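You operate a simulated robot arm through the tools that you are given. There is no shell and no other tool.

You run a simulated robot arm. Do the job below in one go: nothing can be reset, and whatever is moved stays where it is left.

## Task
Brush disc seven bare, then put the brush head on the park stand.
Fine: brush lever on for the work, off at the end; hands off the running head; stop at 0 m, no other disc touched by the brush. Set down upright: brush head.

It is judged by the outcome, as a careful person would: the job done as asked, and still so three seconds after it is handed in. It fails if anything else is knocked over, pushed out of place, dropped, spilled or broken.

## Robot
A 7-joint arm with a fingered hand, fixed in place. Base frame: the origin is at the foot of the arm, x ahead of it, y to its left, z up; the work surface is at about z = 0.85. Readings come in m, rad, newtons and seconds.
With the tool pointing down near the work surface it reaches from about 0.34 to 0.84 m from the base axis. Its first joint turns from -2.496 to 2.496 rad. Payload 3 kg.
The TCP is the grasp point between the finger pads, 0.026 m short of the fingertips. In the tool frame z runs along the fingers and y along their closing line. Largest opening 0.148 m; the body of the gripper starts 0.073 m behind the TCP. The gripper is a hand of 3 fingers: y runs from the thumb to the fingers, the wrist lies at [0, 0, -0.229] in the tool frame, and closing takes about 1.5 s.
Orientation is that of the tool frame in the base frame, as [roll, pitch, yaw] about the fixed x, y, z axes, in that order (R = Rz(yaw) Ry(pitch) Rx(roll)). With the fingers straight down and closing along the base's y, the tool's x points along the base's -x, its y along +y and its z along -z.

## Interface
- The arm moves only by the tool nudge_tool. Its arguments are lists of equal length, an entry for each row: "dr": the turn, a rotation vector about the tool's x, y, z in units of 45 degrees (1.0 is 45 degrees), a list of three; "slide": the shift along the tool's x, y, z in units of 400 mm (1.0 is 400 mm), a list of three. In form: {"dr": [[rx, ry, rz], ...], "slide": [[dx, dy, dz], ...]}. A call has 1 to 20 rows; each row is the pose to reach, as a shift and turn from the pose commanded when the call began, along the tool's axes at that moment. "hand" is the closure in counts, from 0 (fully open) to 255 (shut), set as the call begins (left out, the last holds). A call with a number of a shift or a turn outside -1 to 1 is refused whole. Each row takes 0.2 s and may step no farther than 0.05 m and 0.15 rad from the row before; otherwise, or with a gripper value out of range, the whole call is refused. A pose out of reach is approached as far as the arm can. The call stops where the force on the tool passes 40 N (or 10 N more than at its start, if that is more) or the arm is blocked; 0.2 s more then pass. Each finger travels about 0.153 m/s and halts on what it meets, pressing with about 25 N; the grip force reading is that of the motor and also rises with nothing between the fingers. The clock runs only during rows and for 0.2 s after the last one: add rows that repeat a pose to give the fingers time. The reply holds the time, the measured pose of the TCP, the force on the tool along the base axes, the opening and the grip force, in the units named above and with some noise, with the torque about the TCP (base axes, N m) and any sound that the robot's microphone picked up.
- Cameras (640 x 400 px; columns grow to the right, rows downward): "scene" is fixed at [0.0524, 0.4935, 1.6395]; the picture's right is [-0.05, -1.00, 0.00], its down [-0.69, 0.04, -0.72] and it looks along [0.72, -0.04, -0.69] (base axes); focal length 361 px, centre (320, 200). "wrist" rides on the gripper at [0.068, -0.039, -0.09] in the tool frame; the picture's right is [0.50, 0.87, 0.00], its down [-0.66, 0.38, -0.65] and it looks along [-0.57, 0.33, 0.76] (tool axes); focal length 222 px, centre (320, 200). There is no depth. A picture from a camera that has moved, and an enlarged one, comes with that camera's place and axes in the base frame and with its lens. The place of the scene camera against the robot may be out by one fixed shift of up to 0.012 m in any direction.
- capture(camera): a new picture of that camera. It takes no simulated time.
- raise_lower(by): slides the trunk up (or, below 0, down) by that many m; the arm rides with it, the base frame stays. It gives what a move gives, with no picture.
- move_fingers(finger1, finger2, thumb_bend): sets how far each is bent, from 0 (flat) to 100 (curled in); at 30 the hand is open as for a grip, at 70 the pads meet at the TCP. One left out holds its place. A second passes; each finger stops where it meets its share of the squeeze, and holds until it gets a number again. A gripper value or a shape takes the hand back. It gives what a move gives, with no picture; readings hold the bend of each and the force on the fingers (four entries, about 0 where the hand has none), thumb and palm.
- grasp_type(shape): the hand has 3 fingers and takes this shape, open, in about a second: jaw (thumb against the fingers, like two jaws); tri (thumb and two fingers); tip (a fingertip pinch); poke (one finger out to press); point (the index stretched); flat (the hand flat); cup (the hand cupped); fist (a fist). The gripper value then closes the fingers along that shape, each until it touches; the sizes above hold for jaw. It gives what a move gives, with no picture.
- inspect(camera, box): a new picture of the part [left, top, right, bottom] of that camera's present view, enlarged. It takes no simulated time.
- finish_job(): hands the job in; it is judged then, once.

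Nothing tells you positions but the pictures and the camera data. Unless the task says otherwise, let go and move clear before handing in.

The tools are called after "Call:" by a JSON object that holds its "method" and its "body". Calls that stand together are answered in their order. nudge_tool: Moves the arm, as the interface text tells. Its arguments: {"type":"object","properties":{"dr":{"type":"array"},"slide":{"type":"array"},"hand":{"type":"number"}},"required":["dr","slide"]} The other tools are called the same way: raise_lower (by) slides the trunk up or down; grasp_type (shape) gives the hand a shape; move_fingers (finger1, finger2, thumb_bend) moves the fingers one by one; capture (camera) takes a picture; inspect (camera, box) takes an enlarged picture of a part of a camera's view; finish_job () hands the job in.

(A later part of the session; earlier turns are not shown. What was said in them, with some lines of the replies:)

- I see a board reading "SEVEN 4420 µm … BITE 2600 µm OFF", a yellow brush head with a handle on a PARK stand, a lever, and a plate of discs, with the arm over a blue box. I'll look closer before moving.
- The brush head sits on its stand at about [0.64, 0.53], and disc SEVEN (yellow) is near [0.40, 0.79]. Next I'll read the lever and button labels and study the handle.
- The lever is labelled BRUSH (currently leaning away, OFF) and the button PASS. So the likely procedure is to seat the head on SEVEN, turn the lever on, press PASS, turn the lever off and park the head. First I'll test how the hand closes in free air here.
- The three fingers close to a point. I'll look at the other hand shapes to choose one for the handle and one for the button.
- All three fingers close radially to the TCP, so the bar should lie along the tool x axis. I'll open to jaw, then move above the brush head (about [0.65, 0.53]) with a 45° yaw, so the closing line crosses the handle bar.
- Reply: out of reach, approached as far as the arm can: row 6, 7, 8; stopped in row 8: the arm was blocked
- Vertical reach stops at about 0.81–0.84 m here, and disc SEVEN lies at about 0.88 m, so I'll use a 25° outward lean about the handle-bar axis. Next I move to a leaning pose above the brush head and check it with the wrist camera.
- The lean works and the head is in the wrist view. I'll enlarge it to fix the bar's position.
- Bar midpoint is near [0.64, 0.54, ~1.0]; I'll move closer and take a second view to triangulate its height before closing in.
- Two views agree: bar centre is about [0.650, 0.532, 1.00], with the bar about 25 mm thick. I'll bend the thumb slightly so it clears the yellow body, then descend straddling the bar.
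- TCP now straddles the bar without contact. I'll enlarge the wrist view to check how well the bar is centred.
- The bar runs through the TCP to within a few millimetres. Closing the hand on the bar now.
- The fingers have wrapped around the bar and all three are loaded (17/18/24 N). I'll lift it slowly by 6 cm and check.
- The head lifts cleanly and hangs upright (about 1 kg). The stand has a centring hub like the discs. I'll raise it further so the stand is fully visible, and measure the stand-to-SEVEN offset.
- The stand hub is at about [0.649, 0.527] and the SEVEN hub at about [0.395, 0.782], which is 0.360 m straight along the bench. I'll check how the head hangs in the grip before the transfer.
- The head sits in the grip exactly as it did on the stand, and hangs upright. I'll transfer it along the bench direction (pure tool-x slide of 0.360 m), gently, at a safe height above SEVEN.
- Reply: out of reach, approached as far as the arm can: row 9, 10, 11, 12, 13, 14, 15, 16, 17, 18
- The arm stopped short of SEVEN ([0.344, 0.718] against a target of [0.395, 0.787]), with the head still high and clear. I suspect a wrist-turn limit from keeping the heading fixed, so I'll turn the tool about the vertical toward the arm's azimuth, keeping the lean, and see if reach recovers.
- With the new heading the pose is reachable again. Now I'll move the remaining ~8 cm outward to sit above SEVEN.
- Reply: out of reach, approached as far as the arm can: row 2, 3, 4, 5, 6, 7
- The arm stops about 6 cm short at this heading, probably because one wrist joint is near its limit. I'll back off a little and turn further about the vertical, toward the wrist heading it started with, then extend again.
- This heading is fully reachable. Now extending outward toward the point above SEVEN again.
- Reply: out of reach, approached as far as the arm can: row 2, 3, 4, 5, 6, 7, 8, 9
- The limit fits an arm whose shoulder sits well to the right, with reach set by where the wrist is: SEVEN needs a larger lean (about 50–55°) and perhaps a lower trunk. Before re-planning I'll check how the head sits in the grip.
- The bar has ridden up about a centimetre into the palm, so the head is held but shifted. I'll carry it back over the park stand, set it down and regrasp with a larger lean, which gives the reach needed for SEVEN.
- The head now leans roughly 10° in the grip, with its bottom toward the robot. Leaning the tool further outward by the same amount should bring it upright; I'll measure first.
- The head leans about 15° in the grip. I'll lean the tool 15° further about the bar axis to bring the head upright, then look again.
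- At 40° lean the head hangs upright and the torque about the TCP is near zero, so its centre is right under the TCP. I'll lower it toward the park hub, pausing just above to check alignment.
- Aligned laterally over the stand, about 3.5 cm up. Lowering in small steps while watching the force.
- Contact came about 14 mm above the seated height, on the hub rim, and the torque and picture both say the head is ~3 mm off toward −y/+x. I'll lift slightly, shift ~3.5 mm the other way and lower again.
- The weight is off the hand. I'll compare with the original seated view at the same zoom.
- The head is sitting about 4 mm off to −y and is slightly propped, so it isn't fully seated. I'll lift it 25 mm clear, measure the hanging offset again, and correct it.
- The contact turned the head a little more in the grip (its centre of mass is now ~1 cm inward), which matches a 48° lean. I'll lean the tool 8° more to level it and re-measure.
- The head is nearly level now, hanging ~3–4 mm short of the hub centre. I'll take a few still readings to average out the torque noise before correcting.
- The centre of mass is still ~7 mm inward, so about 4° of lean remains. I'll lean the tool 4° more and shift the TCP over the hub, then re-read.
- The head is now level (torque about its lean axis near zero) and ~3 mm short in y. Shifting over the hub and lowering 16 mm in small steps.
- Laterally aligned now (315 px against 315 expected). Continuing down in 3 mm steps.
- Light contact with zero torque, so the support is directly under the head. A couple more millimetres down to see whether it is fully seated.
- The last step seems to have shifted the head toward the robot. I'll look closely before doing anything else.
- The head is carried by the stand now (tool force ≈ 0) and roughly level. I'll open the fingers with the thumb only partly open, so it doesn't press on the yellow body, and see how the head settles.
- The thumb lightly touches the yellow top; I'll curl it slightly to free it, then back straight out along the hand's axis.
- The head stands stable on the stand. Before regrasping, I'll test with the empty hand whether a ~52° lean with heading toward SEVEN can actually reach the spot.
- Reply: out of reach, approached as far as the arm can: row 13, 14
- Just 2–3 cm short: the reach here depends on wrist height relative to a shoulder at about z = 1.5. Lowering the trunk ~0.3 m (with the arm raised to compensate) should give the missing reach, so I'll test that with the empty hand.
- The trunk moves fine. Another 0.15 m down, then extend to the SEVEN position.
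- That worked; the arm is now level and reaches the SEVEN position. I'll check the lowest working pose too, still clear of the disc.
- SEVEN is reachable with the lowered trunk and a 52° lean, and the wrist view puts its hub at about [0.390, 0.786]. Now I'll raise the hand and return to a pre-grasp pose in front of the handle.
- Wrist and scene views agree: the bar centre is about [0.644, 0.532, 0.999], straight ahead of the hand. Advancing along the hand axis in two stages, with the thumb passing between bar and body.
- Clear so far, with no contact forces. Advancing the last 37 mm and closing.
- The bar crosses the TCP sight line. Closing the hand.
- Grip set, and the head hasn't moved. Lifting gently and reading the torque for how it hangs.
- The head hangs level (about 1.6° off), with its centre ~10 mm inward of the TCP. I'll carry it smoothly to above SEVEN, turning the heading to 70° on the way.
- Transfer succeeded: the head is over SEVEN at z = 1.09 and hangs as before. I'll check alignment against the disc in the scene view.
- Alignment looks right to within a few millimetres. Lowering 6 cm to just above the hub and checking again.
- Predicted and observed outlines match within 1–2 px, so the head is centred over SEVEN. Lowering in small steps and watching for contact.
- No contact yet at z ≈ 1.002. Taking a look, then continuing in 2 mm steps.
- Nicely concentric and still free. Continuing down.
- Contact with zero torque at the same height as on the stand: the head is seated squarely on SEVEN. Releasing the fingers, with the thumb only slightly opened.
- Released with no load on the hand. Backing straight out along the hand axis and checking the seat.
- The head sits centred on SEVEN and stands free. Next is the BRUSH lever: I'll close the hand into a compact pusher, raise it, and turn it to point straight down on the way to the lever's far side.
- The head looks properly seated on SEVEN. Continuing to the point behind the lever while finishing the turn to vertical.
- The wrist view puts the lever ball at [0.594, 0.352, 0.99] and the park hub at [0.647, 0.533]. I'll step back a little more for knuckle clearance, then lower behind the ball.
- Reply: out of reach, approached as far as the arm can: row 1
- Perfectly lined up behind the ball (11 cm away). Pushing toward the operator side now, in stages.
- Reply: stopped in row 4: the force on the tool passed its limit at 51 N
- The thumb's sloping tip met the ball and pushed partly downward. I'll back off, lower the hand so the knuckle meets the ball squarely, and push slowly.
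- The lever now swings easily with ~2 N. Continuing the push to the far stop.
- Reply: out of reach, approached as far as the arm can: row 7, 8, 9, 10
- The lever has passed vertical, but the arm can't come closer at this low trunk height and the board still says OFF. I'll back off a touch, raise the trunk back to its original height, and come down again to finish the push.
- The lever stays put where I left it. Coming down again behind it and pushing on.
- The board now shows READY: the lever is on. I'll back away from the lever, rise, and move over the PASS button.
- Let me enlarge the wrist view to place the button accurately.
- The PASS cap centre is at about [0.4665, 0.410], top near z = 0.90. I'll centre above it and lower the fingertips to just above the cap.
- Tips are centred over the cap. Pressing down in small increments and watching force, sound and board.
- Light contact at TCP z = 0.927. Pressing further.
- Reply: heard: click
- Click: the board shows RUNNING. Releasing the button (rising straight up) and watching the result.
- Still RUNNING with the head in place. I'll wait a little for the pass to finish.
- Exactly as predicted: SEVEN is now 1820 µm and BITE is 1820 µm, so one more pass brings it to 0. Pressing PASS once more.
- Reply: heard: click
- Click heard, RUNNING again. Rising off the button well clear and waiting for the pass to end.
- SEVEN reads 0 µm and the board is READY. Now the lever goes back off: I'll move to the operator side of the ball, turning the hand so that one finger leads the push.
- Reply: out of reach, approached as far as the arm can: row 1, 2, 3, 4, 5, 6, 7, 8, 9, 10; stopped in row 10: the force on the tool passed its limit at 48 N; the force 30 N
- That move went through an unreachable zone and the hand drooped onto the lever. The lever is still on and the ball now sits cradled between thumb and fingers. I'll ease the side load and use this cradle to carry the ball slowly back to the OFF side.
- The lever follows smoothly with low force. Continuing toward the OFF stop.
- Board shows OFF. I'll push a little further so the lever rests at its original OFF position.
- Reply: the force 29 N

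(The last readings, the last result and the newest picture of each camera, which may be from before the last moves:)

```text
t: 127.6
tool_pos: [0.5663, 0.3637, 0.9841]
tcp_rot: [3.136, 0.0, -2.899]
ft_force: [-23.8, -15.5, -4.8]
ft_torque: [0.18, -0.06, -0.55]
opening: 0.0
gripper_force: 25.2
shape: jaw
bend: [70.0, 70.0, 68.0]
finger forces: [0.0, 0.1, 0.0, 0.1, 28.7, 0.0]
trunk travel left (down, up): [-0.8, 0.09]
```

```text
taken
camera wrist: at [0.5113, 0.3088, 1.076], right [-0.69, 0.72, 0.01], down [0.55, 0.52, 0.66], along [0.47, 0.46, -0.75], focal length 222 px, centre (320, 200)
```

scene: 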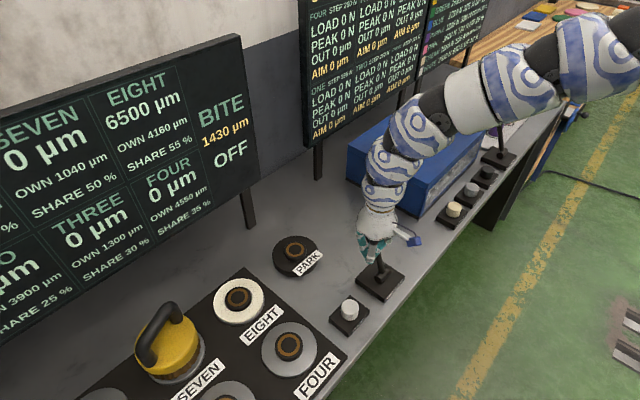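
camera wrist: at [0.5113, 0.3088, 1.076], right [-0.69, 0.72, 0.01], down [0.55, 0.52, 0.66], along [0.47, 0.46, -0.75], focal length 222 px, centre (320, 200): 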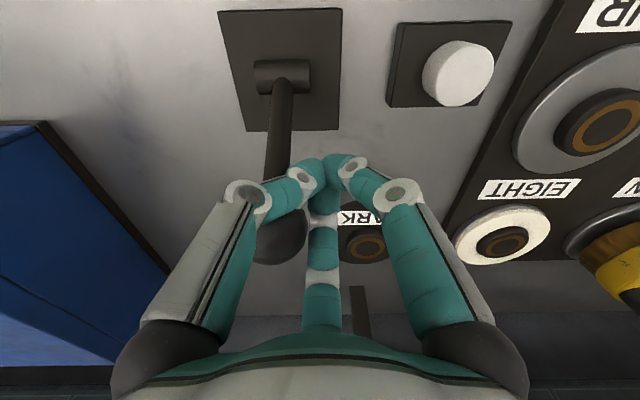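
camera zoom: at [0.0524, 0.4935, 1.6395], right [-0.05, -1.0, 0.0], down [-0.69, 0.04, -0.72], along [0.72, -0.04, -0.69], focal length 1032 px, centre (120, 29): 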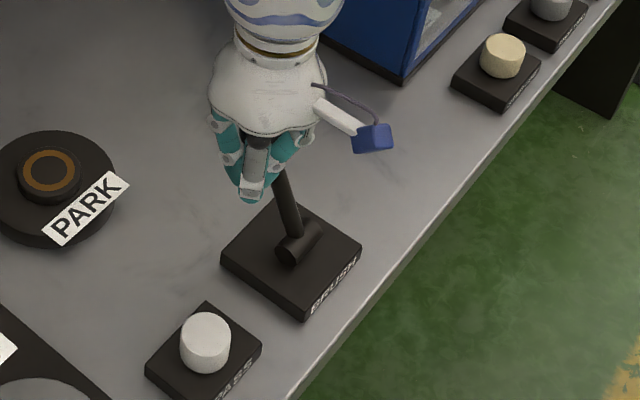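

The lever is hard against its OFF stop. I'll relieve the pressure, slip sideways out of the ball, and rise clear.

Call:
{"method": "nudge_tool", "body": {"dr": [[0, 0, 0], [0, 0, 0], [0, 0, 0], [0, 0, 0]], "slide": [[0.0128, -0.0077, 0], [0.047, 0.0286, 0], [0.0813, 0.0648, 0], [0.1156, 0.1011, 0]]}}

Call:
{"method": "inspect", "body": {"camera": "scene", "box": [320, 190, 460, 330]}}

```text
t: 128.6
tool_pos: [0.5145, 0.3916, 0.9848]
tcp_rot: [3.137, 0.003, -2.901]
ft_force: [0.2, 0.5, -0.4]
ft_torque: [-0.02, 0.01, 0.0]
opening: 0.0001
gripper_force: 24.8
shape: jaw
bend: [70.0, 70.0, 68.0]
finger forces: [0.0, 0.1, 0.0, 0.0, 0.0, 0.1]
trunk travel left (down, up): [-0.8, 0.09]
```

```text
2.86 times, centred on (390, 260) of scene
camera zoom: at [0.0524, 0.4935, 1.6395], right [-0.05, -1.0, 0.0], down [-0.69, 0.04, -0.72], along [0.72, -0.04, -0.69], focal length 1032 px, centre (120, 29)
```

zoom: 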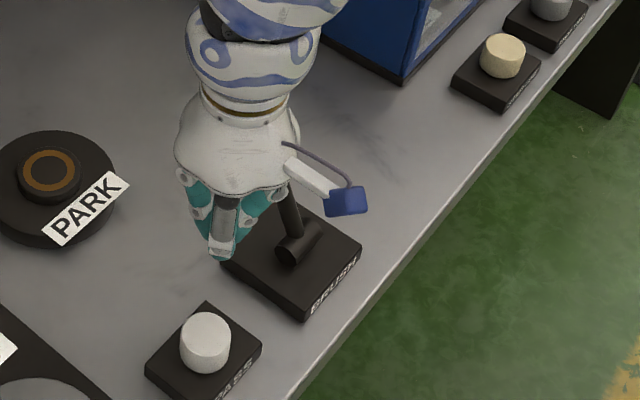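

Free of the lever. Rising straight up first, then outward.

Call:
{"method": "nudge_tool", "body": {"dr": [[0, 0, 0], [0, 0, 0], [0, 0, 0], [0, 0, 0], [0, 0, 0]], "slide": [[0, 0, -0.0625], [0, 0, -0.125], [-0.0605, 0.0366, -0.175], [-0.121, 0.0732, -0.225], [-0.1815, 0.1097, -0.275]]}}

Call:
{"method": "capture", "body": {"camera": "scene"}}

Call:
{"method": "inspect", "body": {"camera": "scene", "box": [320, 190, 460, 330]}}

Call:
{"method": "inspect", "body": {"camera": "scene", "box": [100, 270, 260, 400]}}

```text
t: 129.8
tool_pos: [0.5748, 0.4526, 1.096]
tcp_rot: [3.137, 0.001, -2.899]
ft_force: [-0.9, -0.1, -0.1]
ft_torque: [-0.05, -0.02, -0.05]
opening: 0.0
gripper_force: 25.1
shape: jaw
bend: [70.0, 70.0, 68.0]
finger forces: [0.1, 0.1, 0.0, 0.0, 0.0, 0.0]
trunk travel left (down, up): [-0.8, 0.09]
```

```text
taken
```

scene: 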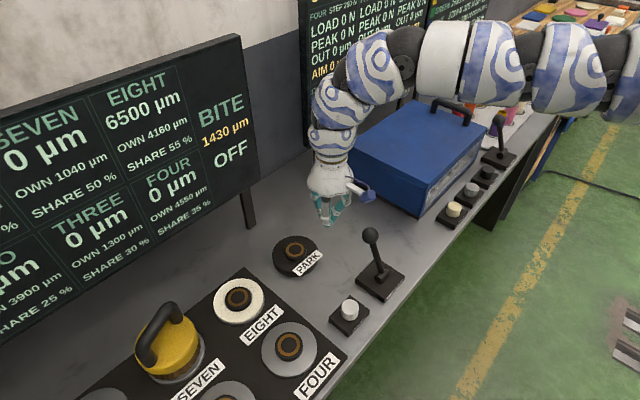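

```text
2.86 times, centred on (390, 260) of scene
camera zoom: at [0.0524, 0.4935, 1.6395], right [-0.05, -1.0, 0.0], down [-0.69, 0.04, -0.72], along [0.72, -0.04, -0.69], focal length 1032 px, centre (120, 29)
```

zoom: 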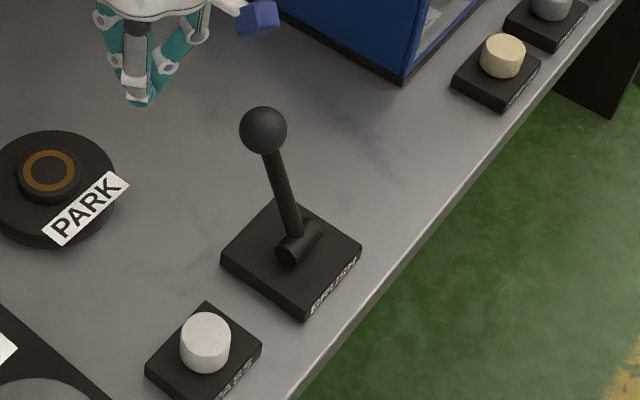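

```text
3.08 times, centred on (180, 335) of scene
camera zoom: at [0.0524, 0.4935, 1.6395], right [-0.05, -1.0, 0.0], down [-0.69, 0.04, -0.72], along [0.72, -0.04, -0.69], focal length 1111 px, centre (751, -215)
```

zoom: 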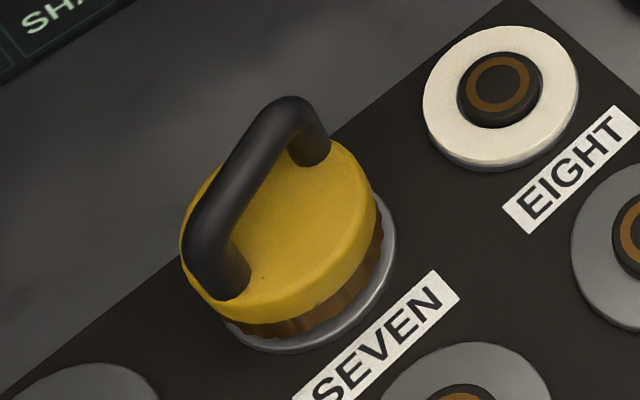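

Lever is OFF as it was originally, SEVEN is bare grey metal, and the head stands on it. To fetch the head I'll raise the arm, lower the trunk 0.3 m again, and return to the earlier pre-grasp pose.

Call:
{"method": "nudge_tool", "body": {"dr": [[0, 0, 0], [0, 0, 0], [0, 0, 0], [0, 0, 0], [0, 0, 0], [0, 0, 0], [0, 0, 0], [0, 0, 0]], "slide": [[0, 0, -0.1], [0, 0, -0.2], [0, 0, -0.3], [0, 0, -0.4], [0, 0, -0.5], [0, 0, -0.6], [0, 0, -0.7], [0, 0, -0.775]]}}

Call:
{"method": "raise_lower", "body": {"by": -0.3}}

Call:
{"method": "capture", "body": {"camera": "scene"}}

```text
t: 131.6
tool_pos: [0.5752, 0.4498, 1.4062]
tcp_rot: [3.136, 0.001, -2.899]
ft_force: [-0.2, -0.1, -0.2]
ft_torque: [0.01, 0.04, 0.0]
opening: 0.0001
gripper_force: 25.6
shape: jaw
bend: [70.0, 70.0, 68.0]
finger forces: [0.1, 0.0, 0.0, 0.0, 0.0, 0.0]
trunk travel left (down, up): [-0.8, 0.09]
```

```text
t: 134.6
tool_pos: [0.5756, 0.4491, 1.1056]
tcp_rot: [3.134, 0.004, -2.897]
ft_force: [0.5, 0.0, -0.4]
ft_torque: [-0.03, 0.01, 0.01]
opening: 0.0
gripper_force: 24.8
shape: jaw
bend: [70.0, 70.0, 68.0]
finger forces: [0.0, 0.1, 0.0, 0.0, 0.1, 0.0]
trunk travel left (down, up): [-0.5, 0.39]
```

```text
taken
```

scene: 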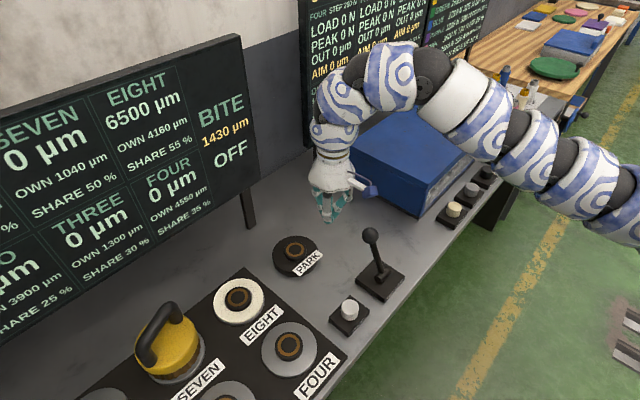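

Opening the fingers for the approach (thumb partly bent), then the first half of the move back toward the handle on SEVEN.

Call:
{"method": "move_fingers", "body": {"finger1": 30, "finger2": 30, "thumb_bend": 57}}

Call:
{"method": "nudge_tool", "body": {"dr": [[-0.056, -0.017, 0.0349], [-0.1119, -0.034, 0.0699], [-0.1679, -0.051, 0.1048], [-0.2238, -0.068, 0.1397], [-0.2798, -0.085, 0.1747], [-0.3357, -0.102, 0.2096], [-0.3917, -0.119, 0.2445], [-0.4476, -0.136, 0.2794], [-0.5036, -0.153, 0.3144], [-0.5595, -0.17, 0.3493]], "slide": [[0.0214, 0.044, -0.0086], [0.0427, 0.088, -0.0172], [0.0641, 0.132, -0.0258], [0.0855, 0.176, -0.0344], [0.1069, 0.22, -0.043], [0.1282, 0.264, -0.0516], [0.1496, 0.308, -0.0602], [0.171, 0.352, -0.0688], [0.1923, 0.396, -0.0774], [0.2137, 0.44, -0.086]]}}

Call:
{"method": "capture", "body": {"camera": "scene"}}

```text
t: 135.6
tool_pos: [0.5759, 0.4499, 1.1042]
tcp_rot: [3.134, 0.001, -2.898]
ft_force: [-0.7, 0.5, -0.3]
ft_torque: [0.0, 0.04, 0.03]
opening: 0.0874
gripper_force: 0.2
shape: fingers
bend: [30.0, 30.0, 56.0]
finger forces: [0.0, 0.1, 0.0, 0.0, 0.0, 0.0]
trunk travel left (down, up): [-0.5, 0.39]
```

```text
t: 137.8
tool_pos: [0.4502, 0.6019, 1.1409]
tcp_rot: [2.68, 0.067, 3.089]
ft_force: [-0.1, -0.3, -0.2]
ft_torque: [-0.01, -0.02, 0.0]
opening: 0.0876
gripper_force: 0.1
shape: fingers
bend: [30.0, 30.0, 56.0]
finger forces: [0.0, 0.1, 0.0, 0.0, 0.0, 0.0]
trunk travel left (down, up): [-0.5, 0.39]
```

```text
taken
```

scene: 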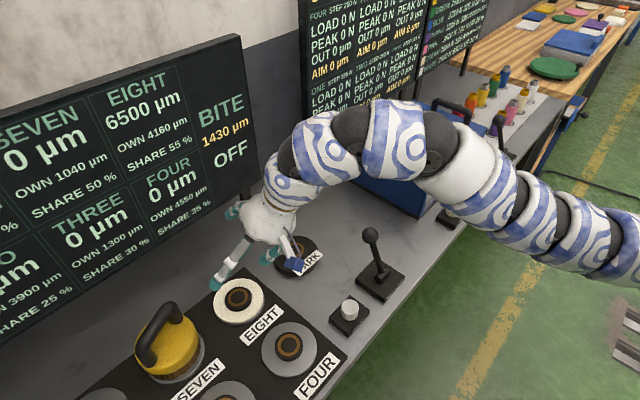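

On track. Second half of the move to the pre-grasp pose in front of the handle.

Call:
{"method": "nudge_tool", "body": {"dr": [[-0.056, -0.017, 0.0349], [-0.1119, -0.034, 0.0699], [-0.1679, -0.051, 0.1048], [-0.2238, -0.068, 0.1397], [-0.2798, -0.085, 0.1747], [-0.3357, -0.102, 0.2096], [-0.3917, -0.119, 0.2445], [-0.4476, -0.136, 0.2794], [-0.5036, -0.153, 0.3144], [-0.5595, -0.17, 0.3493]], "slide": [[0.0265, 0.0116, 0.019], [0.0529, 0.0232, 0.038], [0.0794, 0.0348, 0.0569], [0.1058, 0.0464, 0.0759], [0.1323, 0.058, 0.0949], [0.1587, 0.0696, 0.1139], [0.1852, 0.0812, 0.1329], [0.2116, 0.0928, 0.1518], [0.2381, 0.1044, 0.1708], [0.2645, 0.116, 0.1898]]}}

Call:
{"method": "capture", "body": {"camera": "wrist"}}

Call:
{"method": "inspect", "body": {"camera": "wrist", "box": [150, 0, 430, 180]}}

Call:
{"method": "inspect", "body": {"camera": "scene", "box": [110, 270, 260, 400]}}

```text
t: 140.0
tool_pos: [0.3523, 0.68, 1.0863]
tcp_rot: [2.231, -0.003, 2.793]
ft_force: [0.2, 0.3, 0.6]
ft_torque: [0.01, 0.0, 0.01]
opening: 0.0875
gripper_force: 0.0
shape: fingers
bend: [30.0, 30.0, 56.0]
finger forces: [0.1, 0.1, 0.0, 0.0, 0.0, 0.0]
trunk travel left (down, up): [-0.5, 0.39]
```

```text
taken
camera wrist: at [0.257, 0.6143, 1.1112], right [-0.29, 0.67, 0.69], down [0.52, -0.49, 0.7], along [0.8, 0.56, -0.21], focal length 222 px, centre (320, 200)
```

wrist: 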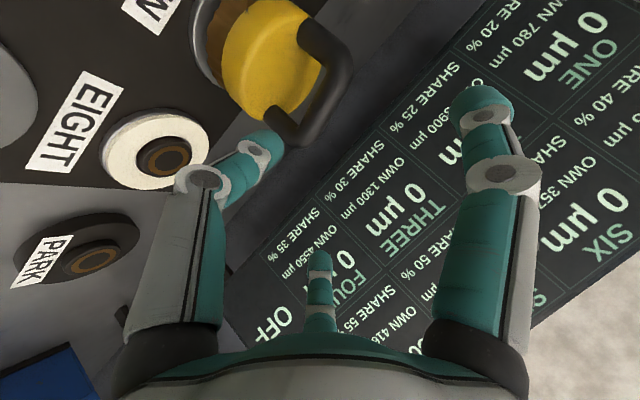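

```text
2.22 times, centred on (290, 90) of wrist
camera zoom: at [0.257, 0.6143, 1.1112], right [-0.29, 0.67, 0.69], down [0.52, -0.49, 0.7], along [0.8, 0.56, -0.21], focal length 494 px, centre (387, 444)
```

zoom: 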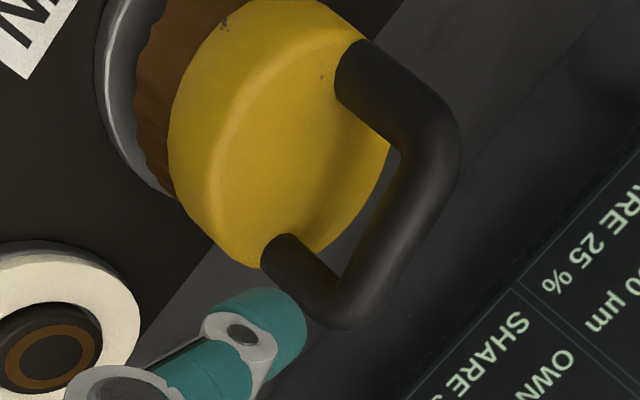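

```text
3.08 times, centred on (185, 335) of scene
camera zoom: at [0.0524, 0.4935, 1.6395], right [-0.05, -1.0, 0.0], down [-0.69, 0.04, -0.72], along [0.72, -0.04, -0.69], focal length 1111 px, centre (735, -215)
```

zoom: 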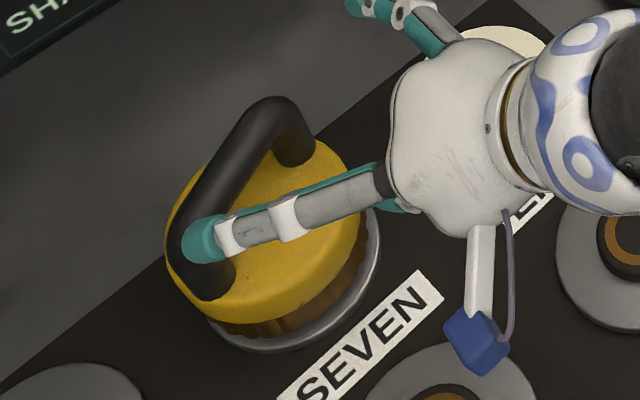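

The head looks untouched since I set it down, and the bar is where I left it. Advancing along the hand axis to straddle the bar.

Call:
{"method": "nudge_tool", "body": {"dr": [[0, 0, 0], [0, 0, 0], [0, 0, 0], [0, 0, 0]], "slide": [[0.0004, 0.0017, 0.08], [0.0008, 0.0033, 0.16], [0.0012, 0.005, 0.24], [0.0015, 0.006, 0.29]]}}

Call:
{"method": "nudge_tool", "body": {"dr": [[0, 0, 0], [0, 0, 0], [0, 0, 0], [0, 0, 0]], "slide": [[0.0002, 0.0006, 0.03], [0.0003, 0.0012, 0.06], [0.0004, 0.0017, 0.085], [0.0005, 0.002, 0.097]]}}

Call:
{"method": "capture", "body": {"camera": "wrist"}}

Call:
{"method": "inspect", "body": {"camera": "scene", "box": [110, 270, 260, 400]}}

```text
t: 141.0
tool_pos: [0.3839, 0.7699, 1.0159]
tcp_rot: [2.228, -0.001, 2.795]
ft_force: [-0.1, -0.6, 0.5]
ft_torque: [0.0, 0.01, 0.04]
opening: 0.0877
gripper_force: 0.0
shape: fingers
bend: [30.0, 30.0, 56.0]
finger forces: [0.0, 0.0, 0.0, 0.1, 0.0, 0.1]
trunk travel left (down, up): [-0.5, 0.39]
```

```text
t: 142.0
tool_pos: [0.3942, 0.7978, 0.9924]
tcp_rot: [2.231, -0.003, 2.794]
ft_force: [-0.2, -0.2, 0.1]
ft_torque: [0.0, -0.03, 0.0]
opening: 0.0877
gripper_force: 0.0
shape: fingers
bend: [30.0, 30.0, 56.0]
finger forces: [0.1, 0.0, 0.1, 0.1, 0.0, 0.1]
trunk travel left (down, up): [-0.5, 0.39]
```

```text
taken
camera wrist: at [0.299, 0.7313, 1.0189], right [-0.29, 0.67, 0.69], down [0.52, -0.49, 0.7], along [0.8, 0.56, -0.21], focal length 222 px, centre (320, 200)
```

wrist: 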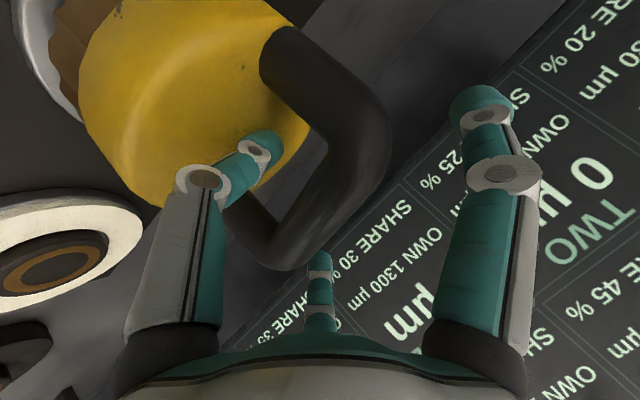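

```text
3.08 times, centred on (185, 335) of scene
camera zoom: at [0.0524, 0.4935, 1.6395], right [-0.05, -1.0, 0.0], down [-0.69, 0.04, -0.72], along [0.72, -0.04, -0.69], focal length 1111 px, centre (735, -215)
```

zoom: 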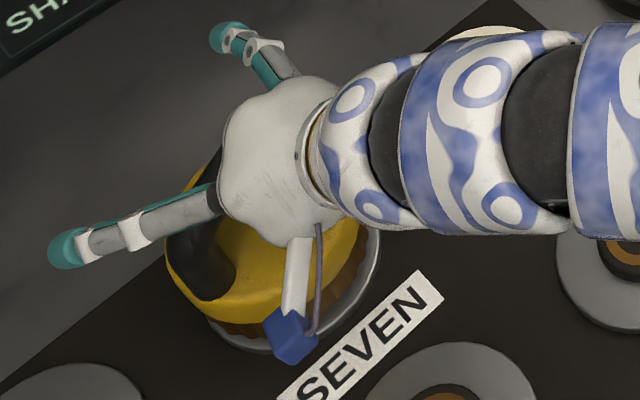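

In position with no contact. Closing the hand on the bar.

Call:
{"method": "nudge_tool", "body": {"dr": [[0, 0, 0], [0, 0, 0], [0, 0, 0], [0, 0, 0], [0, 0, 0], [0, 0, 0], [0, 0, 0], [0, 0, 0]], "slide": [[0, 0, 0], [0, 0, 0], [0, 0, 0], [0, 0, 0], [0, 0, 0], [0, 0, 0], [0, 0, 0], [0, 0, 0]], "hand": 255}}

Call:
{"method": "nudge_tool", "body": {"dr": [[0, 0, 0], [0, 0, 0], [0, 0, 0], [0, 0, 0], [0, 0, 0], [0, 0, 0], [0, 0, 0]], "slide": [[0, 0.0099, -0.0077], [0, 0.0197, -0.0153], [0, 0.0346, -0.0268], [0, 0.0494, -0.0383], [0, 0.0642, -0.0498], [0, 0.079, -0.0613], [0, 0.079, -0.0613]]}}

Call:
{"method": "nudge_tool", "body": {"dr": [[0, 0, 0]], "slide": [[0, 0, 0]]}}

Call:
{"method": "inspect", "body": {"camera": "scene", "box": [110, 270, 260, 400]}}

Call:
{"method": "capture", "body": {"camera": "wrist"}}

```text
t: 143.8
tool_pos: [0.3937, 0.7998, 0.9935]
tcp_rot: [2.23, -0.003, 2.795]
ft_force: [-0.2, 0.0, 0.5]
ft_torque: [0.03, 0.01, -0.01]
opening: 0.0021
gripper_force: 24.4
shape: jaw
bend: [76.0, 77.0, 61.0]
finger forces: [7.0, 6.7, 0.0, 0.1, 19.6, 0.1]
trunk travel left (down, up): [-0.5, 0.39]
```

```text
t: 145.4
tool_pos: [0.3938, 0.798, 1.0346]
tcp_rot: [2.23, -0.003, 2.795]
ft_force: [0.9, -0.3, -10.2]
ft_torque: [0.04, -0.03, -0.01]
opening: 0.0024
gripper_force: 25.5
shape: jaw
bend: [76.0, 77.0, 61.0]
finger forces: [6.2, 6.0, 0.0, 0.1, 20.4, 0.0]
trunk travel left (down, up): [-0.5, 0.39]
```

```text
t: 145.8
tool_pos: [0.3931, 0.7988, 1.0342]
tcp_rot: [2.232, -0.001, 2.794]
ft_force: [0.7, -0.5, -10.0]
ft_torque: [0.07, -0.04, -0.03]
opening: 0.0027
gripper_force: 24.7
shape: jaw
bend: [76.0, 77.0, 61.0]
finger forces: [6.2, 6.0, 0.0, 0.0, 20.3, 0.0]
trunk travel left (down, up): [-0.5, 0.39]
```

```text
3.08 times, centred on (185, 335) of scene
camera zoom: at [0.0524, 0.4935, 1.6395], right [-0.05, -1.0, 0.0], down [-0.69, 0.04, -0.72], along [0.72, -0.04, -0.69], focal length 1111 px, centre (735, -215)
```

zoom: 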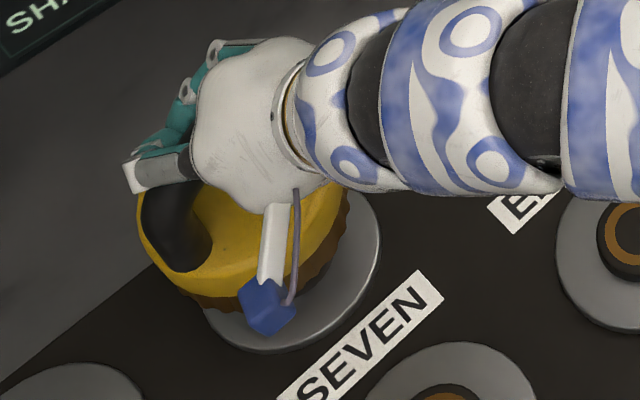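

```text
taken
camera wrist: at [0.2987, 0.732, 1.0592], right [-0.29, 0.67, 0.69], down [0.52, -0.49, 0.7], along [0.8, 0.56, -0.21], focal length 222 px, centre (320, 200)
```

wrist: 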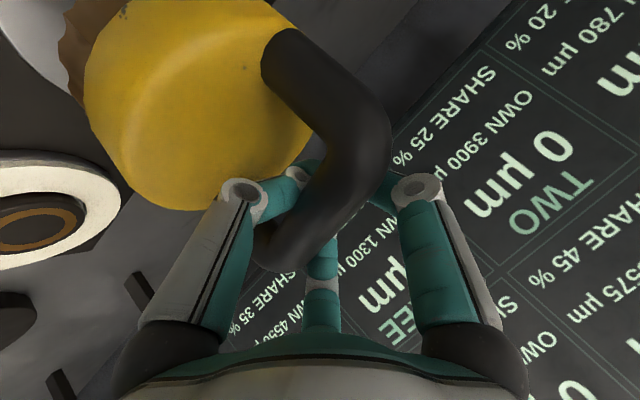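

The head is lifted off SEVEN and hangs level. Carrying it back along the same route to the park stand, turning the heading to 45°.

Call:
{"method": "nudge_tool", "body": {"dr": [[0, 0, 0], [0, 0, 0], [0, -0.0044, 0.0034], [0, -0.0176, 0.0136], [0, -0.0395, 0.0307], [0, -0.0658, 0.0511], [0, -0.0966, 0.0749], [0, -0.1273, 0.0988], [0, -0.158, 0.1226], [0, -0.1887, 0.1465], [0, -0.2195, 0.1703], [0, -0.2502, 0.1941], [0, -0.2809, 0.218], [0, -0.3116, 0.2418], [0, -0.3423, 0.2657], [0, -0.3731, 0.2895], [0, -0.3994, 0.3099], [0, -0.4213, 0.327], [0, -0.4345, 0.3372], [0, -0.4389, 0.3406]], "slide": [[0, 0.0553, -0.0429], [0, 0.1106, -0.0858], [-0.0083, 0.1082, -0.0889], [-0.0331, 0.101, -0.0981], [-0.0744, 0.0891, -0.1135], [-0.124, 0.0748, -0.132], [-0.1819, 0.058, -0.1535], [-0.2398, 0.0413, -0.1751], [-0.2976, 0.0246, -0.1966], [-0.3555, 0.0078, -0.2182], [-0.4134, -0.0089, -0.2397], [-0.4713, -0.0256, -0.2612], [-0.5292, -0.0424, -0.2828], [-0.587, -0.0591, -0.3043], [-0.6449, -0.0758, -0.3259], [-0.7028, -0.0926, -0.3474], [-0.7524, -0.1069, -0.3659], [-0.7937, -0.1188, -0.3813], [-0.8185, -0.126, -0.3905], [-0.8268, -0.1284, -0.3936]]}}

Call:
{"method": "nudge_tool", "body": {"dr": [[0, 0, 0]], "slide": [[0, 0, 0]]}}

Call:
{"method": "capture", "body": {"camera": "scene"}}

Call:
{"method": "inspect", "body": {"camera": "scene", "box": [250, 170, 350, 290]}}

Call:
{"method": "capture", "body": {"camera": "wrist"}}

```text
t: 150.0
tool_pos: [0.651, 0.5385, 1.0887]
tcp_rot: [2.23, -0.003, 2.358]
ft_force: [-0.3, 0.2, -9.4]
ft_torque: [0.06, -0.03, 0.01]
opening: 0.0024
gripper_force: 25.0
shape: jaw
bend: [76.0, 77.0, 61.0]
finger forces: [5.0, 4.8, 0.1, 0.0, 17.6, 0.0]
trunk travel left (down, up): [-0.5, 0.39]
```

```text
t: 150.4
tool_pos: [0.6521, 0.5398, 1.0891]
tcp_rot: [2.23, -0.003, 2.358]
ft_force: [-1.1, -0.8, -9.7]
ft_torque: [0.03, -0.06, -0.02]
opening: 0.0022
gripper_force: 24.9
shape: jaw
bend: [76.0, 77.0, 61.0]
finger forces: [4.9, 4.9, 0.1, 0.1, 17.4, 0.1]
trunk travel left (down, up): [-0.5, 0.39]
```

```text
taken
```

scene: 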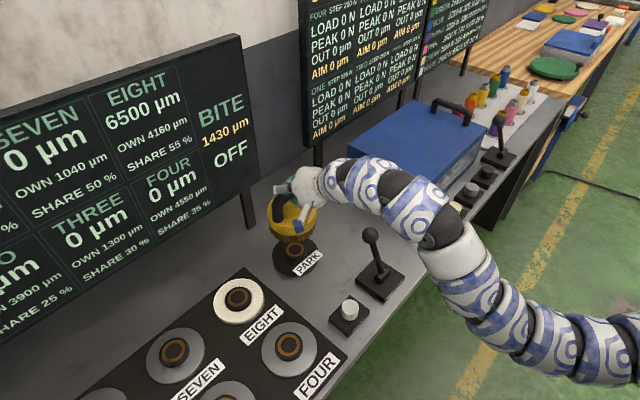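

```text
3.33 times, centred on (300, 230) of scene
camera zoom: at [0.0524, 0.4935, 1.6395], right [-0.05, -1.0, 0.0], down [-0.69, 0.04, -0.72], along [0.72, -0.04, -0.69], focal length 1204 px, centre (387, 100)
```

zoom: 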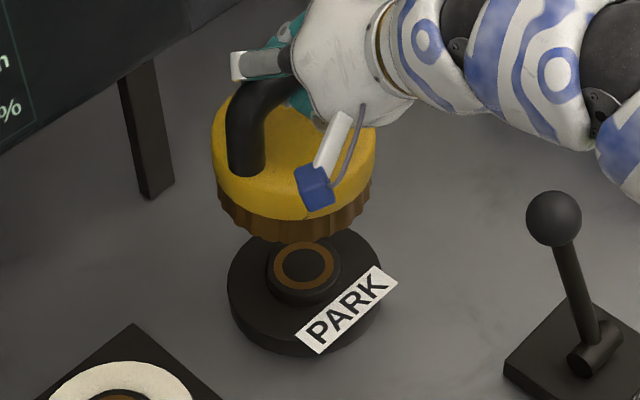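

```text
taken
camera wrist: at [0.5377, 0.5195, 1.114], right [0.02, 0.73, 0.69], down [0.26, -0.67, 0.7], along [0.96, 0.17, -0.21], focal length 222 px, centre (320, 200)
```

wrist: 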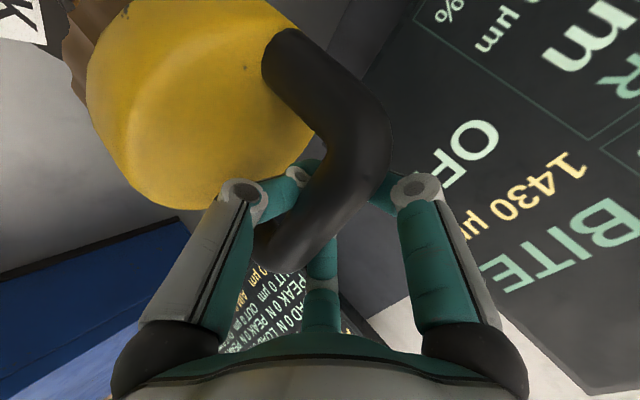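

The head is centred over the stand hub to within ~2 mm and hangs level. Lowering toward the hub.

Call:
{"method": "nudge_tool", "body": {"dr": [[0, 0, 0], [0, 0, 0], [0, 0, 0], [0, 0, 0], [0, 0, 0], [0, 0, 0]], "slide": [[0, -0.0237, 0.0184], [0, -0.0474, 0.0368], [0, -0.0711, 0.0552], [0, -0.0948, 0.0736], [0, -0.1185, 0.092], [0, -0.1383, 0.1073]]}}

Call:
{"method": "inspect", "body": {"camera": "scene", "box": [255, 195, 345, 285]}}

Call:
{"method": "nudge_tool", "body": {"dr": [[0, 0, 0]], "slide": [[0, 0, 0]]}}

```text
t: 151.8
tool_pos: [0.6522, 0.5396, 1.018]
tcp_rot: [2.232, -0.002, 2.357]
ft_force: [-1.1, 0.6, -10.0]
ft_torque: [0.08, -0.02, 0.01]
opening: 0.0023
gripper_force: 24.9
shape: jaw
bend: [76.0, 77.0, 62.0]
finger forces: [4.6, 4.6, 0.0, 0.0, 17.0, 0.0]
trunk travel left (down, up): [-0.5, 0.39]
```

```text
4.44 times, centred on (300, 240) of scene
camera zoom: at [0.0524, 0.4935, 1.6395], right [-0.05, -1.0, 0.0], down [-0.69, 0.04, -0.72], along [0.72, -0.04, -0.69], focal length 1605 px, centre (409, 22)
```

zoom: 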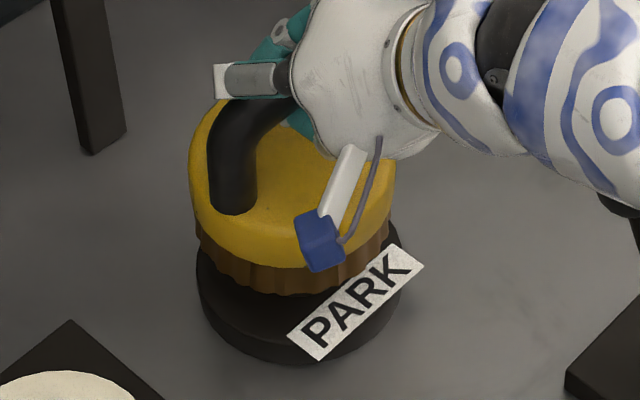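

```text
t: 152.2
tool_pos: [0.6523, 0.5383, 1.0185]
tcp_rot: [2.231, -0.001, 2.359]
ft_force: [-0.2, 1.1, -9.7]
ft_torque: [0.08, -0.05, -0.01]
opening: 0.0021
gripper_force: 25.0
shape: jaw
bend: [76.0, 77.0, 62.0]
finger forces: [4.5, 4.5, 0.0, 0.0, 17.0, 0.1]
trunk travel left (down, up): [-0.5, 0.39]
```

Predicted and observed positions agree within 2–3 px. Continuing down in small steps.

Call:
{"method": "nudge_tool", "body": {"dr": [[0, 0, 0], [0, 0, 0], [0, 0, 0], [0, 0, 0]], "slide": [[0, -0.0079, 0.0061], [0, -0.0158, 0.0123], [0, -0.0237, 0.0184], [0, -0.0316, 0.0245]]}}

Call:
{"method": "nudge_tool", "body": {"dr": [[0, 0, 0]], "slide": [[0, -0.0049, 0.0038]]}}

Call:
{"method": "nudge_tool", "body": {"dr": [[0, 0, 0]], "slide": [[0, -0.0039, 0.0031]]}}

Call:
{"method": "inspect", "body": {"camera": "scene", "box": [255, 195, 345, 285]}}

```text
t: 153.2
tool_pos: [0.652, 0.5381, 1.003]
tcp_rot: [2.231, -0.002, 2.359]
ft_force: [-1.4, -0.7, -10.0]
ft_torque: [-0.02, -0.06, -0.02]
opening: 0.0023
gripper_force: 24.4
shape: jaw
bend: [76.0, 77.0, 62.0]
finger forces: [4.4, 4.4, 0.0, 0.0, 16.7, 0.0]
trunk travel left (down, up): [-0.5, 0.39]
```

```text
t: 153.6
tool_pos: [0.6518, 0.54, 1.0009]
tcp_rot: [2.231, -0.001, 2.358]
ft_force: [-0.3, 0.3, -8.7]
ft_torque: [0.04, -0.03, 0.0]
opening: 0.0021
gripper_force: 25.0
shape: jaw
bend: [76.0, 77.0, 62.0]
finger forces: [4.4, 4.3, 0.1, 0.0, 16.6, 0.1]
trunk travel left (down, up): [-0.5, 0.39]
```

```text
t: 154.0
tool_pos: [0.6516, 0.5394, 0.9977]
tcp_rot: [2.232, -0.001, 2.358]
ft_force: [-0.7, -0.3, -9.3]
ft_torque: [0.01, -0.05, -0.01]
opening: 0.0023
gripper_force: 24.8
shape: jaw
bend: [76.0, 77.0, 62.0]
finger forces: [4.3, 4.4, 0.0, 0.0, 16.7, 0.1]
trunk travel left (down, up): [-0.5, 0.39]
```

```text
4.44 times, centred on (300, 240) of scene
camera zoom: at [0.0524, 0.4935, 1.6395], right [-0.05, -1.0, 0.0], down [-0.69, 0.04, -0.72], along [0.72, -0.04, -0.69], focal length 1605 px, centre (409, 22)
```

zoom: 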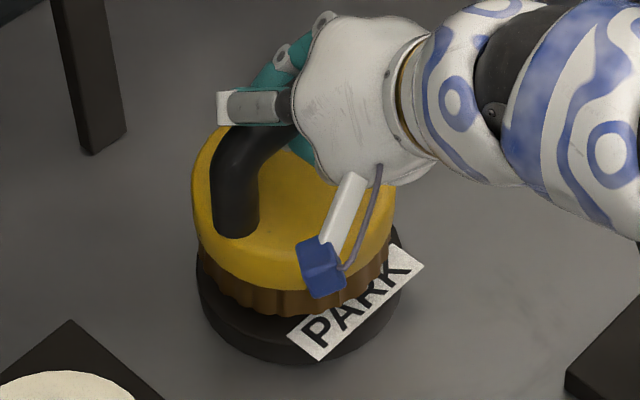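

Almost exactly the original seated picture already, with no contact on the hub rim. A few more millimetres.

Call:
{"method": "nudge_tool", "body": {"dr": [[0, 0, 0]], "slide": [[0, -0.0039, 0.0031]]}}

Call:
{"method": "nudge_tool", "body": {"dr": [[0, 0, 0]], "slide": [[0, -0.003, 0.0023]]}}

Call:
{"method": "nudge_tool", "body": {"dr": [[0, 0, 0]], "slide": [[0, -0.003, 0.0023]]}}

Call:
{"method": "inspect", "body": {"camera": "scene", "box": [255, 195, 345, 285]}}

```text
t: 154.4
tool_pos: [0.6524, 0.5387, 0.9954]
tcp_rot: [2.23, -0.002, 2.358]
ft_force: [0.3, 0.1, -9.9]
ft_torque: [0.05, -0.07, 0.01]
opening: 0.002
gripper_force: 24.7
shape: jaw
bend: [76.0, 77.0, 62.0]
finger forces: [4.2, 4.2, 0.0, 0.1, 16.7, 0.0]
trunk travel left (down, up): [-0.5, 0.39]
```

```text
t: 154.8
tool_pos: [0.6507, 0.5392, 0.9945]
tcp_rot: [2.232, -0.002, 2.357]
ft_force: [0.2, 0.7, -9.8]
ft_torque: [0.04, -0.07, 0.01]
opening: 0.0018
gripper_force: 25.4
shape: jaw
bend: [76.0, 77.0, 62.0]
finger forces: [4.3, 4.3, 0.1, 0.0, 16.6, 0.0]
trunk travel left (down, up): [-0.5, 0.39]
```

```text
t: 155.2
tool_pos: [0.6528, 0.5387, 0.9946]
tcp_rot: [2.229, -0.003, 2.358]
ft_force: [1.1, 1.2, -7.8]
ft_torque: [0.02, -0.04, -0.03]
opening: 0.002
gripper_force: 24.8
shape: jaw
bend: [76.0, 77.0, 62.0]
finger forces: [4.8, 4.9, 0.1, 0.1, 15.1, 0.0]
trunk travel left (down, up): [-0.5, 0.39]
```

```text
4.44 times, centred on (300, 240) of scene
camera zoom: at [0.0524, 0.4935, 1.6395], right [-0.05, -1.0, 0.0], down [-0.69, 0.04, -0.72], along [0.72, -0.04, -0.69], focal length 1605 px, centre (409, 22)
```

zoom: 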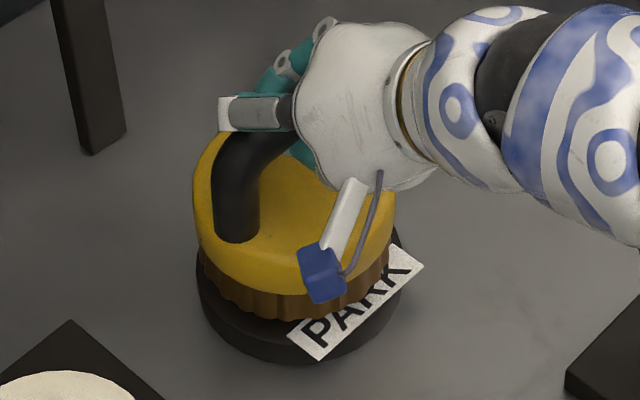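

Contact beginning at the seat height. One more millimetre to transfer the weight.

Call:
{"method": "nudge_tool", "body": {"dr": [[0, 0, 0]], "slide": [[0, -0.0024, 0.0018]]}}

Call:
{"method": "nudge_tool", "body": {"dr": [[0, 0, 0]], "slide": [[0, -0.0014, 0.0011]]}}

Call:
{"method": "inspect", "body": {"camera": "scene", "box": [255, 195, 345, 285]}}

```text
t: 155.6
tool_pos: [0.6512, 0.5396, 0.9926]
tcp_rot: [2.228, -0.002, 2.359]
ft_force: [1.4, 1.8, -2.3]
ft_torque: [-0.01, 0.0, 0.02]
opening: 0.002
gripper_force: 25.0
shape: jaw
bend: [76.0, 77.0, 63.0]
finger forces: [6.0, 5.9, 0.0, 0.0, 13.1, 0.0]
trunk travel left (down, up): [-0.5, 0.39]
```

```text
t: 156.0
tool_pos: [0.6526, 0.538, 0.9929]
tcp_rot: [2.228, -0.003, 2.358]
ft_force: [2.3, 4.0, 1.0]
ft_torque: [-0.03, 0.0, 0.02]
opening: 0.0021
gripper_force: 24.7
shape: jaw
bend: [76.0, 77.0, 63.0]
finger forces: [6.9, 7.1, 0.0, 0.0, 11.6, 0.0]
trunk travel left (down, up): [-0.5, 0.39]
```

```text
4.44 times, centred on (300, 240) of scene
camera zoom: at [0.0524, 0.4935, 1.6395], right [-0.05, -1.0, 0.0], down [-0.69, 0.04, -0.72], along [0.72, -0.04, -0.69], focal length 1605 px, centre (409, 22)
```

zoom: 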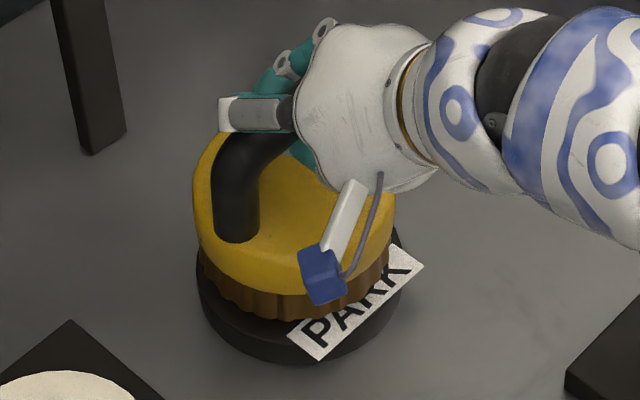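

The weight is on the stand with zero torque, and the picture matches the original parked view. Opening the fingers, keeping the thumb off the yellow body.

Call:
{"method": "move_fingers", "body": {"finger1": 30, "finger2": 30, "thumb_bend": 58}}

Call:
{"method": "inspect", "body": {"camera": "scene", "box": [255, 195, 345, 285]}}

Call:
{"method": "capture", "body": {"camera": "wrist"}}

```text
t: 157.0
tool_pos: [0.6507, 0.5392, 0.9917]
tcp_rot: [2.229, -0.003, 2.357]
ft_force: [-0.6, 0.1, -0.6]
ft_torque: [-0.03, 0.06, 0.03]
opening: 0.086
gripper_force: 0.0
shape: fingers
bend: [30.0, 30.0, 57.0]
finger forces: [0.0, 0.0, 0.0, 0.1, 0.0, 0.0]
trunk travel left (down, up): [-0.5, 0.39]
```

```text
4.44 times, centred on (300, 240) of scene
camera zoom: at [0.0524, 0.4935, 1.6395], right [-0.05, -1.0, 0.0], down [-0.69, 0.04, -0.72], along [0.72, -0.04, -0.69], focal length 1605 px, centre (409, 22)
```

zoom: 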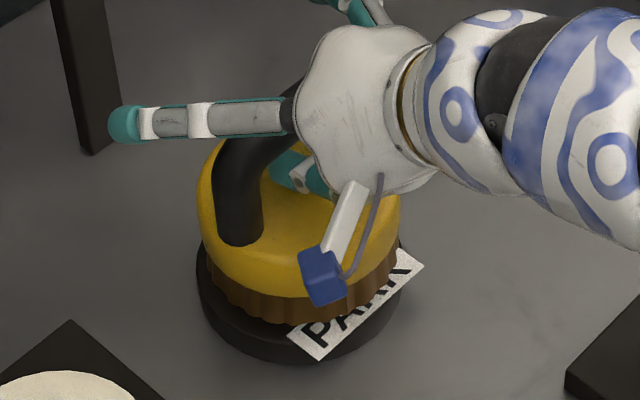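

```text
taken
camera wrist: at [0.537, 0.5189, 1.0174], right [0.02, 0.73, 0.69], down [0.26, -0.67, 0.7], along [0.96, 0.17, -0.21], focal length 222 px, centre (320, 200)
```

wrist: 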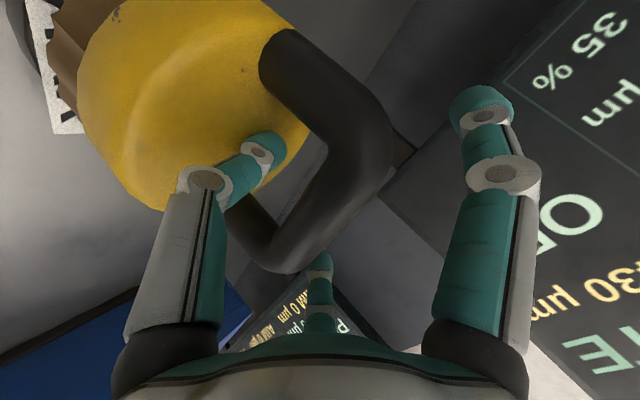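

Released; the head shifted only a couple of millimetres and stands free. Backing straight out along the hand axis.

Call:
{"method": "nudge_tool", "body": {"dr": [[0, 0, 0], [0, 0, 0], [0, 0, 0], [0, 0, 0], [0, 0, 0], [0, 0, 0], [0, 0, 0]], "slide": [[0, 0, -0.02], [0, 0, -0.05], [0, 0, -0.1], [0, 0, -0.16], [0, 0, -0.22], [0, 0, -0.28], [0, 0, -0.34]]}}

Call:
{"method": "inspect", "body": {"camera": "scene", "box": [255, 195, 345, 285]}}

Call:
{"method": "capture", "body": {"camera": "scene"}}

Call:
{"method": "capture", "body": {"camera": "wrist"}}

```text
t: 158.6
tool_pos: [0.5745, 0.4603, 1.0763]
tcp_rot: [2.228, -0.002, 2.355]
ft_force: [-0.4, 0.3, -0.4]
ft_torque: [-0.01, 0.02, -0.03]
opening: 0.0864
gripper_force: 0.0
shape: fingers
bend: [30.0, 30.0, 57.0]
finger forces: [0.0, 0.0, 0.1, 0.1, 0.1, 0.0]
trunk travel left (down, up): [-0.5, 0.39]
```

```text
4.44 times, centred on (300, 240) of scene
camera zoom: at [0.0524, 0.4935, 1.6395], right [-0.05, -1.0, 0.0], down [-0.69, 0.04, -0.72], along [0.72, -0.04, -0.69], focal length 1605 px, centre (409, 22)
```

zoom: 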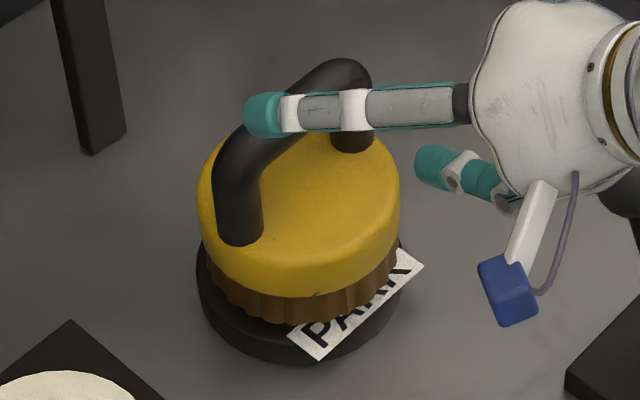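

```text
taken
```

scene: 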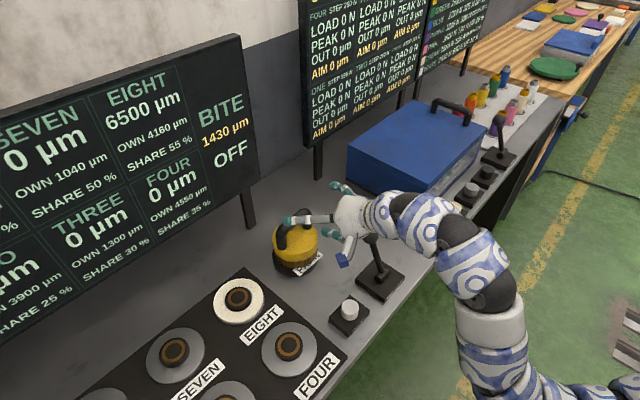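

```text
taken
camera wrist: at [0.4615, 0.4412, 1.1012], right [0.02, 0.73, 0.69], down [0.26, -0.67, 0.7], along [0.96, 0.17, -0.2], focal length 222 px, centre (320, 200)
```

wrist: 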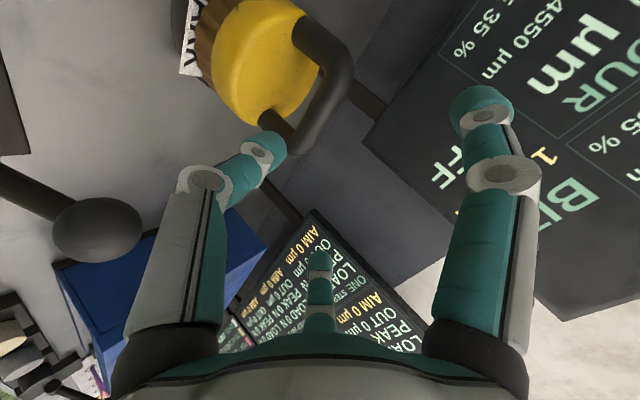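

The head stands upright on the park stand, the lever is OFF and SEVEN reads 0 µm. I'll raise the trunk to lift the whole arm straight up and clear, then check everything once more.

Call:
{"method": "raise_lower", "body": {"by": 0.3}}

Call:
{"method": "inspect", "body": {"camera": "scene", "box": [255, 195, 345, 285]}}

Call:
{"method": "capture", "body": {"camera": "scene"}}

Call:
{"method": "capture", "body": {"camera": "wrist"}}

```text
t: 161.6
tool_pos: [0.5752, 0.4623, 1.3756]
tcp_rot: [2.231, -0.001, 2.359]
ft_force: [0.2, 0.1, -0.9]
ft_torque: [-0.01, 0.01, 0.02]
opening: 0.0862
gripper_force: 0.0
shape: fingers
bend: [30.0, 30.0, 57.0]
finger forces: [0.0, 0.1, 0.0, 0.0, 0.1, 0.1]
trunk travel left (down, up): [-0.8, 0.09]
```

```text
4.44 times, centred on (300, 240) of scene
camera zoom: at [0.0524, 0.4935, 1.6395], right [-0.05, -1.0, 0.0], down [-0.69, 0.04, -0.72], along [0.72, -0.04, -0.69], focal length 1605 px, centre (409, 22)
```

zoom: 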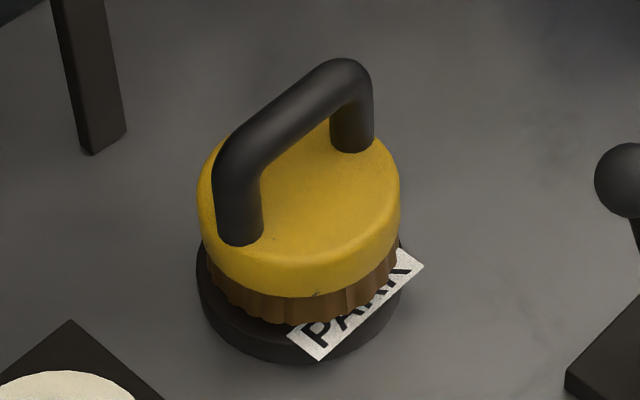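

```text
taken
```

scene: 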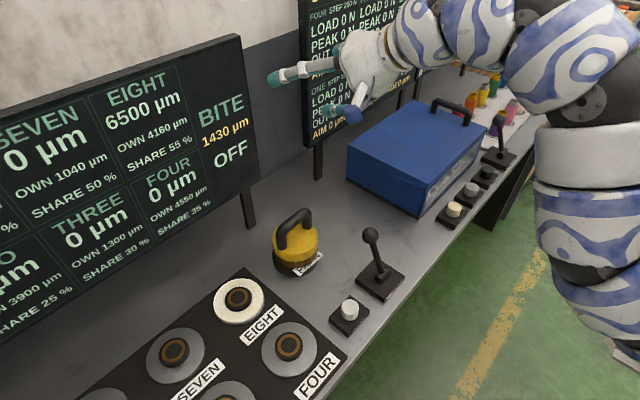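

```text
taken
camera wrist: at [0.4612, 0.4418, 1.4006], right [0.02, 0.73, 0.69], down [0.26, -0.67, 0.7], along [0.96, 0.17, -0.21], focal length 222 px, centre (320, 200)
```

wrist: 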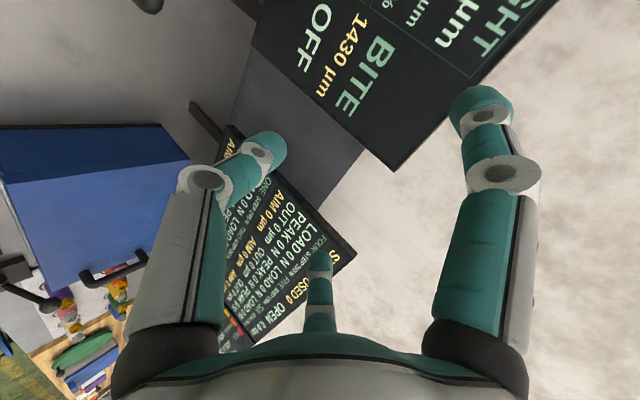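

SEVEN reads 0 µm and is bare, and EIGHT still shows 6500 µm. The lever and board are OFF. The brush head stands upright on the park stand, within about 4 mm of its original spot, and the arm is well clear with nothing else disturbed. Handing in.

Call:
{"method": "finish_job", "body": {}}

```text
The job is handed in.
```

Disc seven is brushed bare and reads 0 µm, and the brush head is back on the park stand, upright. I handed the job in and haven't seen a verdict.

- **Brushing:** it took two passes, first 2600 µm and then 1820 µm. The hand was clear of the head during both. Disc eight still reads 6500 µm, and I saw no sign of the brush touching any other disc.
- **Lever:** it was on for the two passes and is now back at its off stop. The board shows OFF.
- **Head position:** it sits about 4 mm from its original spot on the stand.
- **Unplanned contacts:**
    - The first push on the lever hit the force limit at 51 N.
    - After the second pass the hand sank onto the lever while moving to its front side, at 48 N. The lever worked normally afterwards and looks undamaged.
    - While regrasping on the stand, with the brush off, the thumb rested lightly (about 2 N) on the head.
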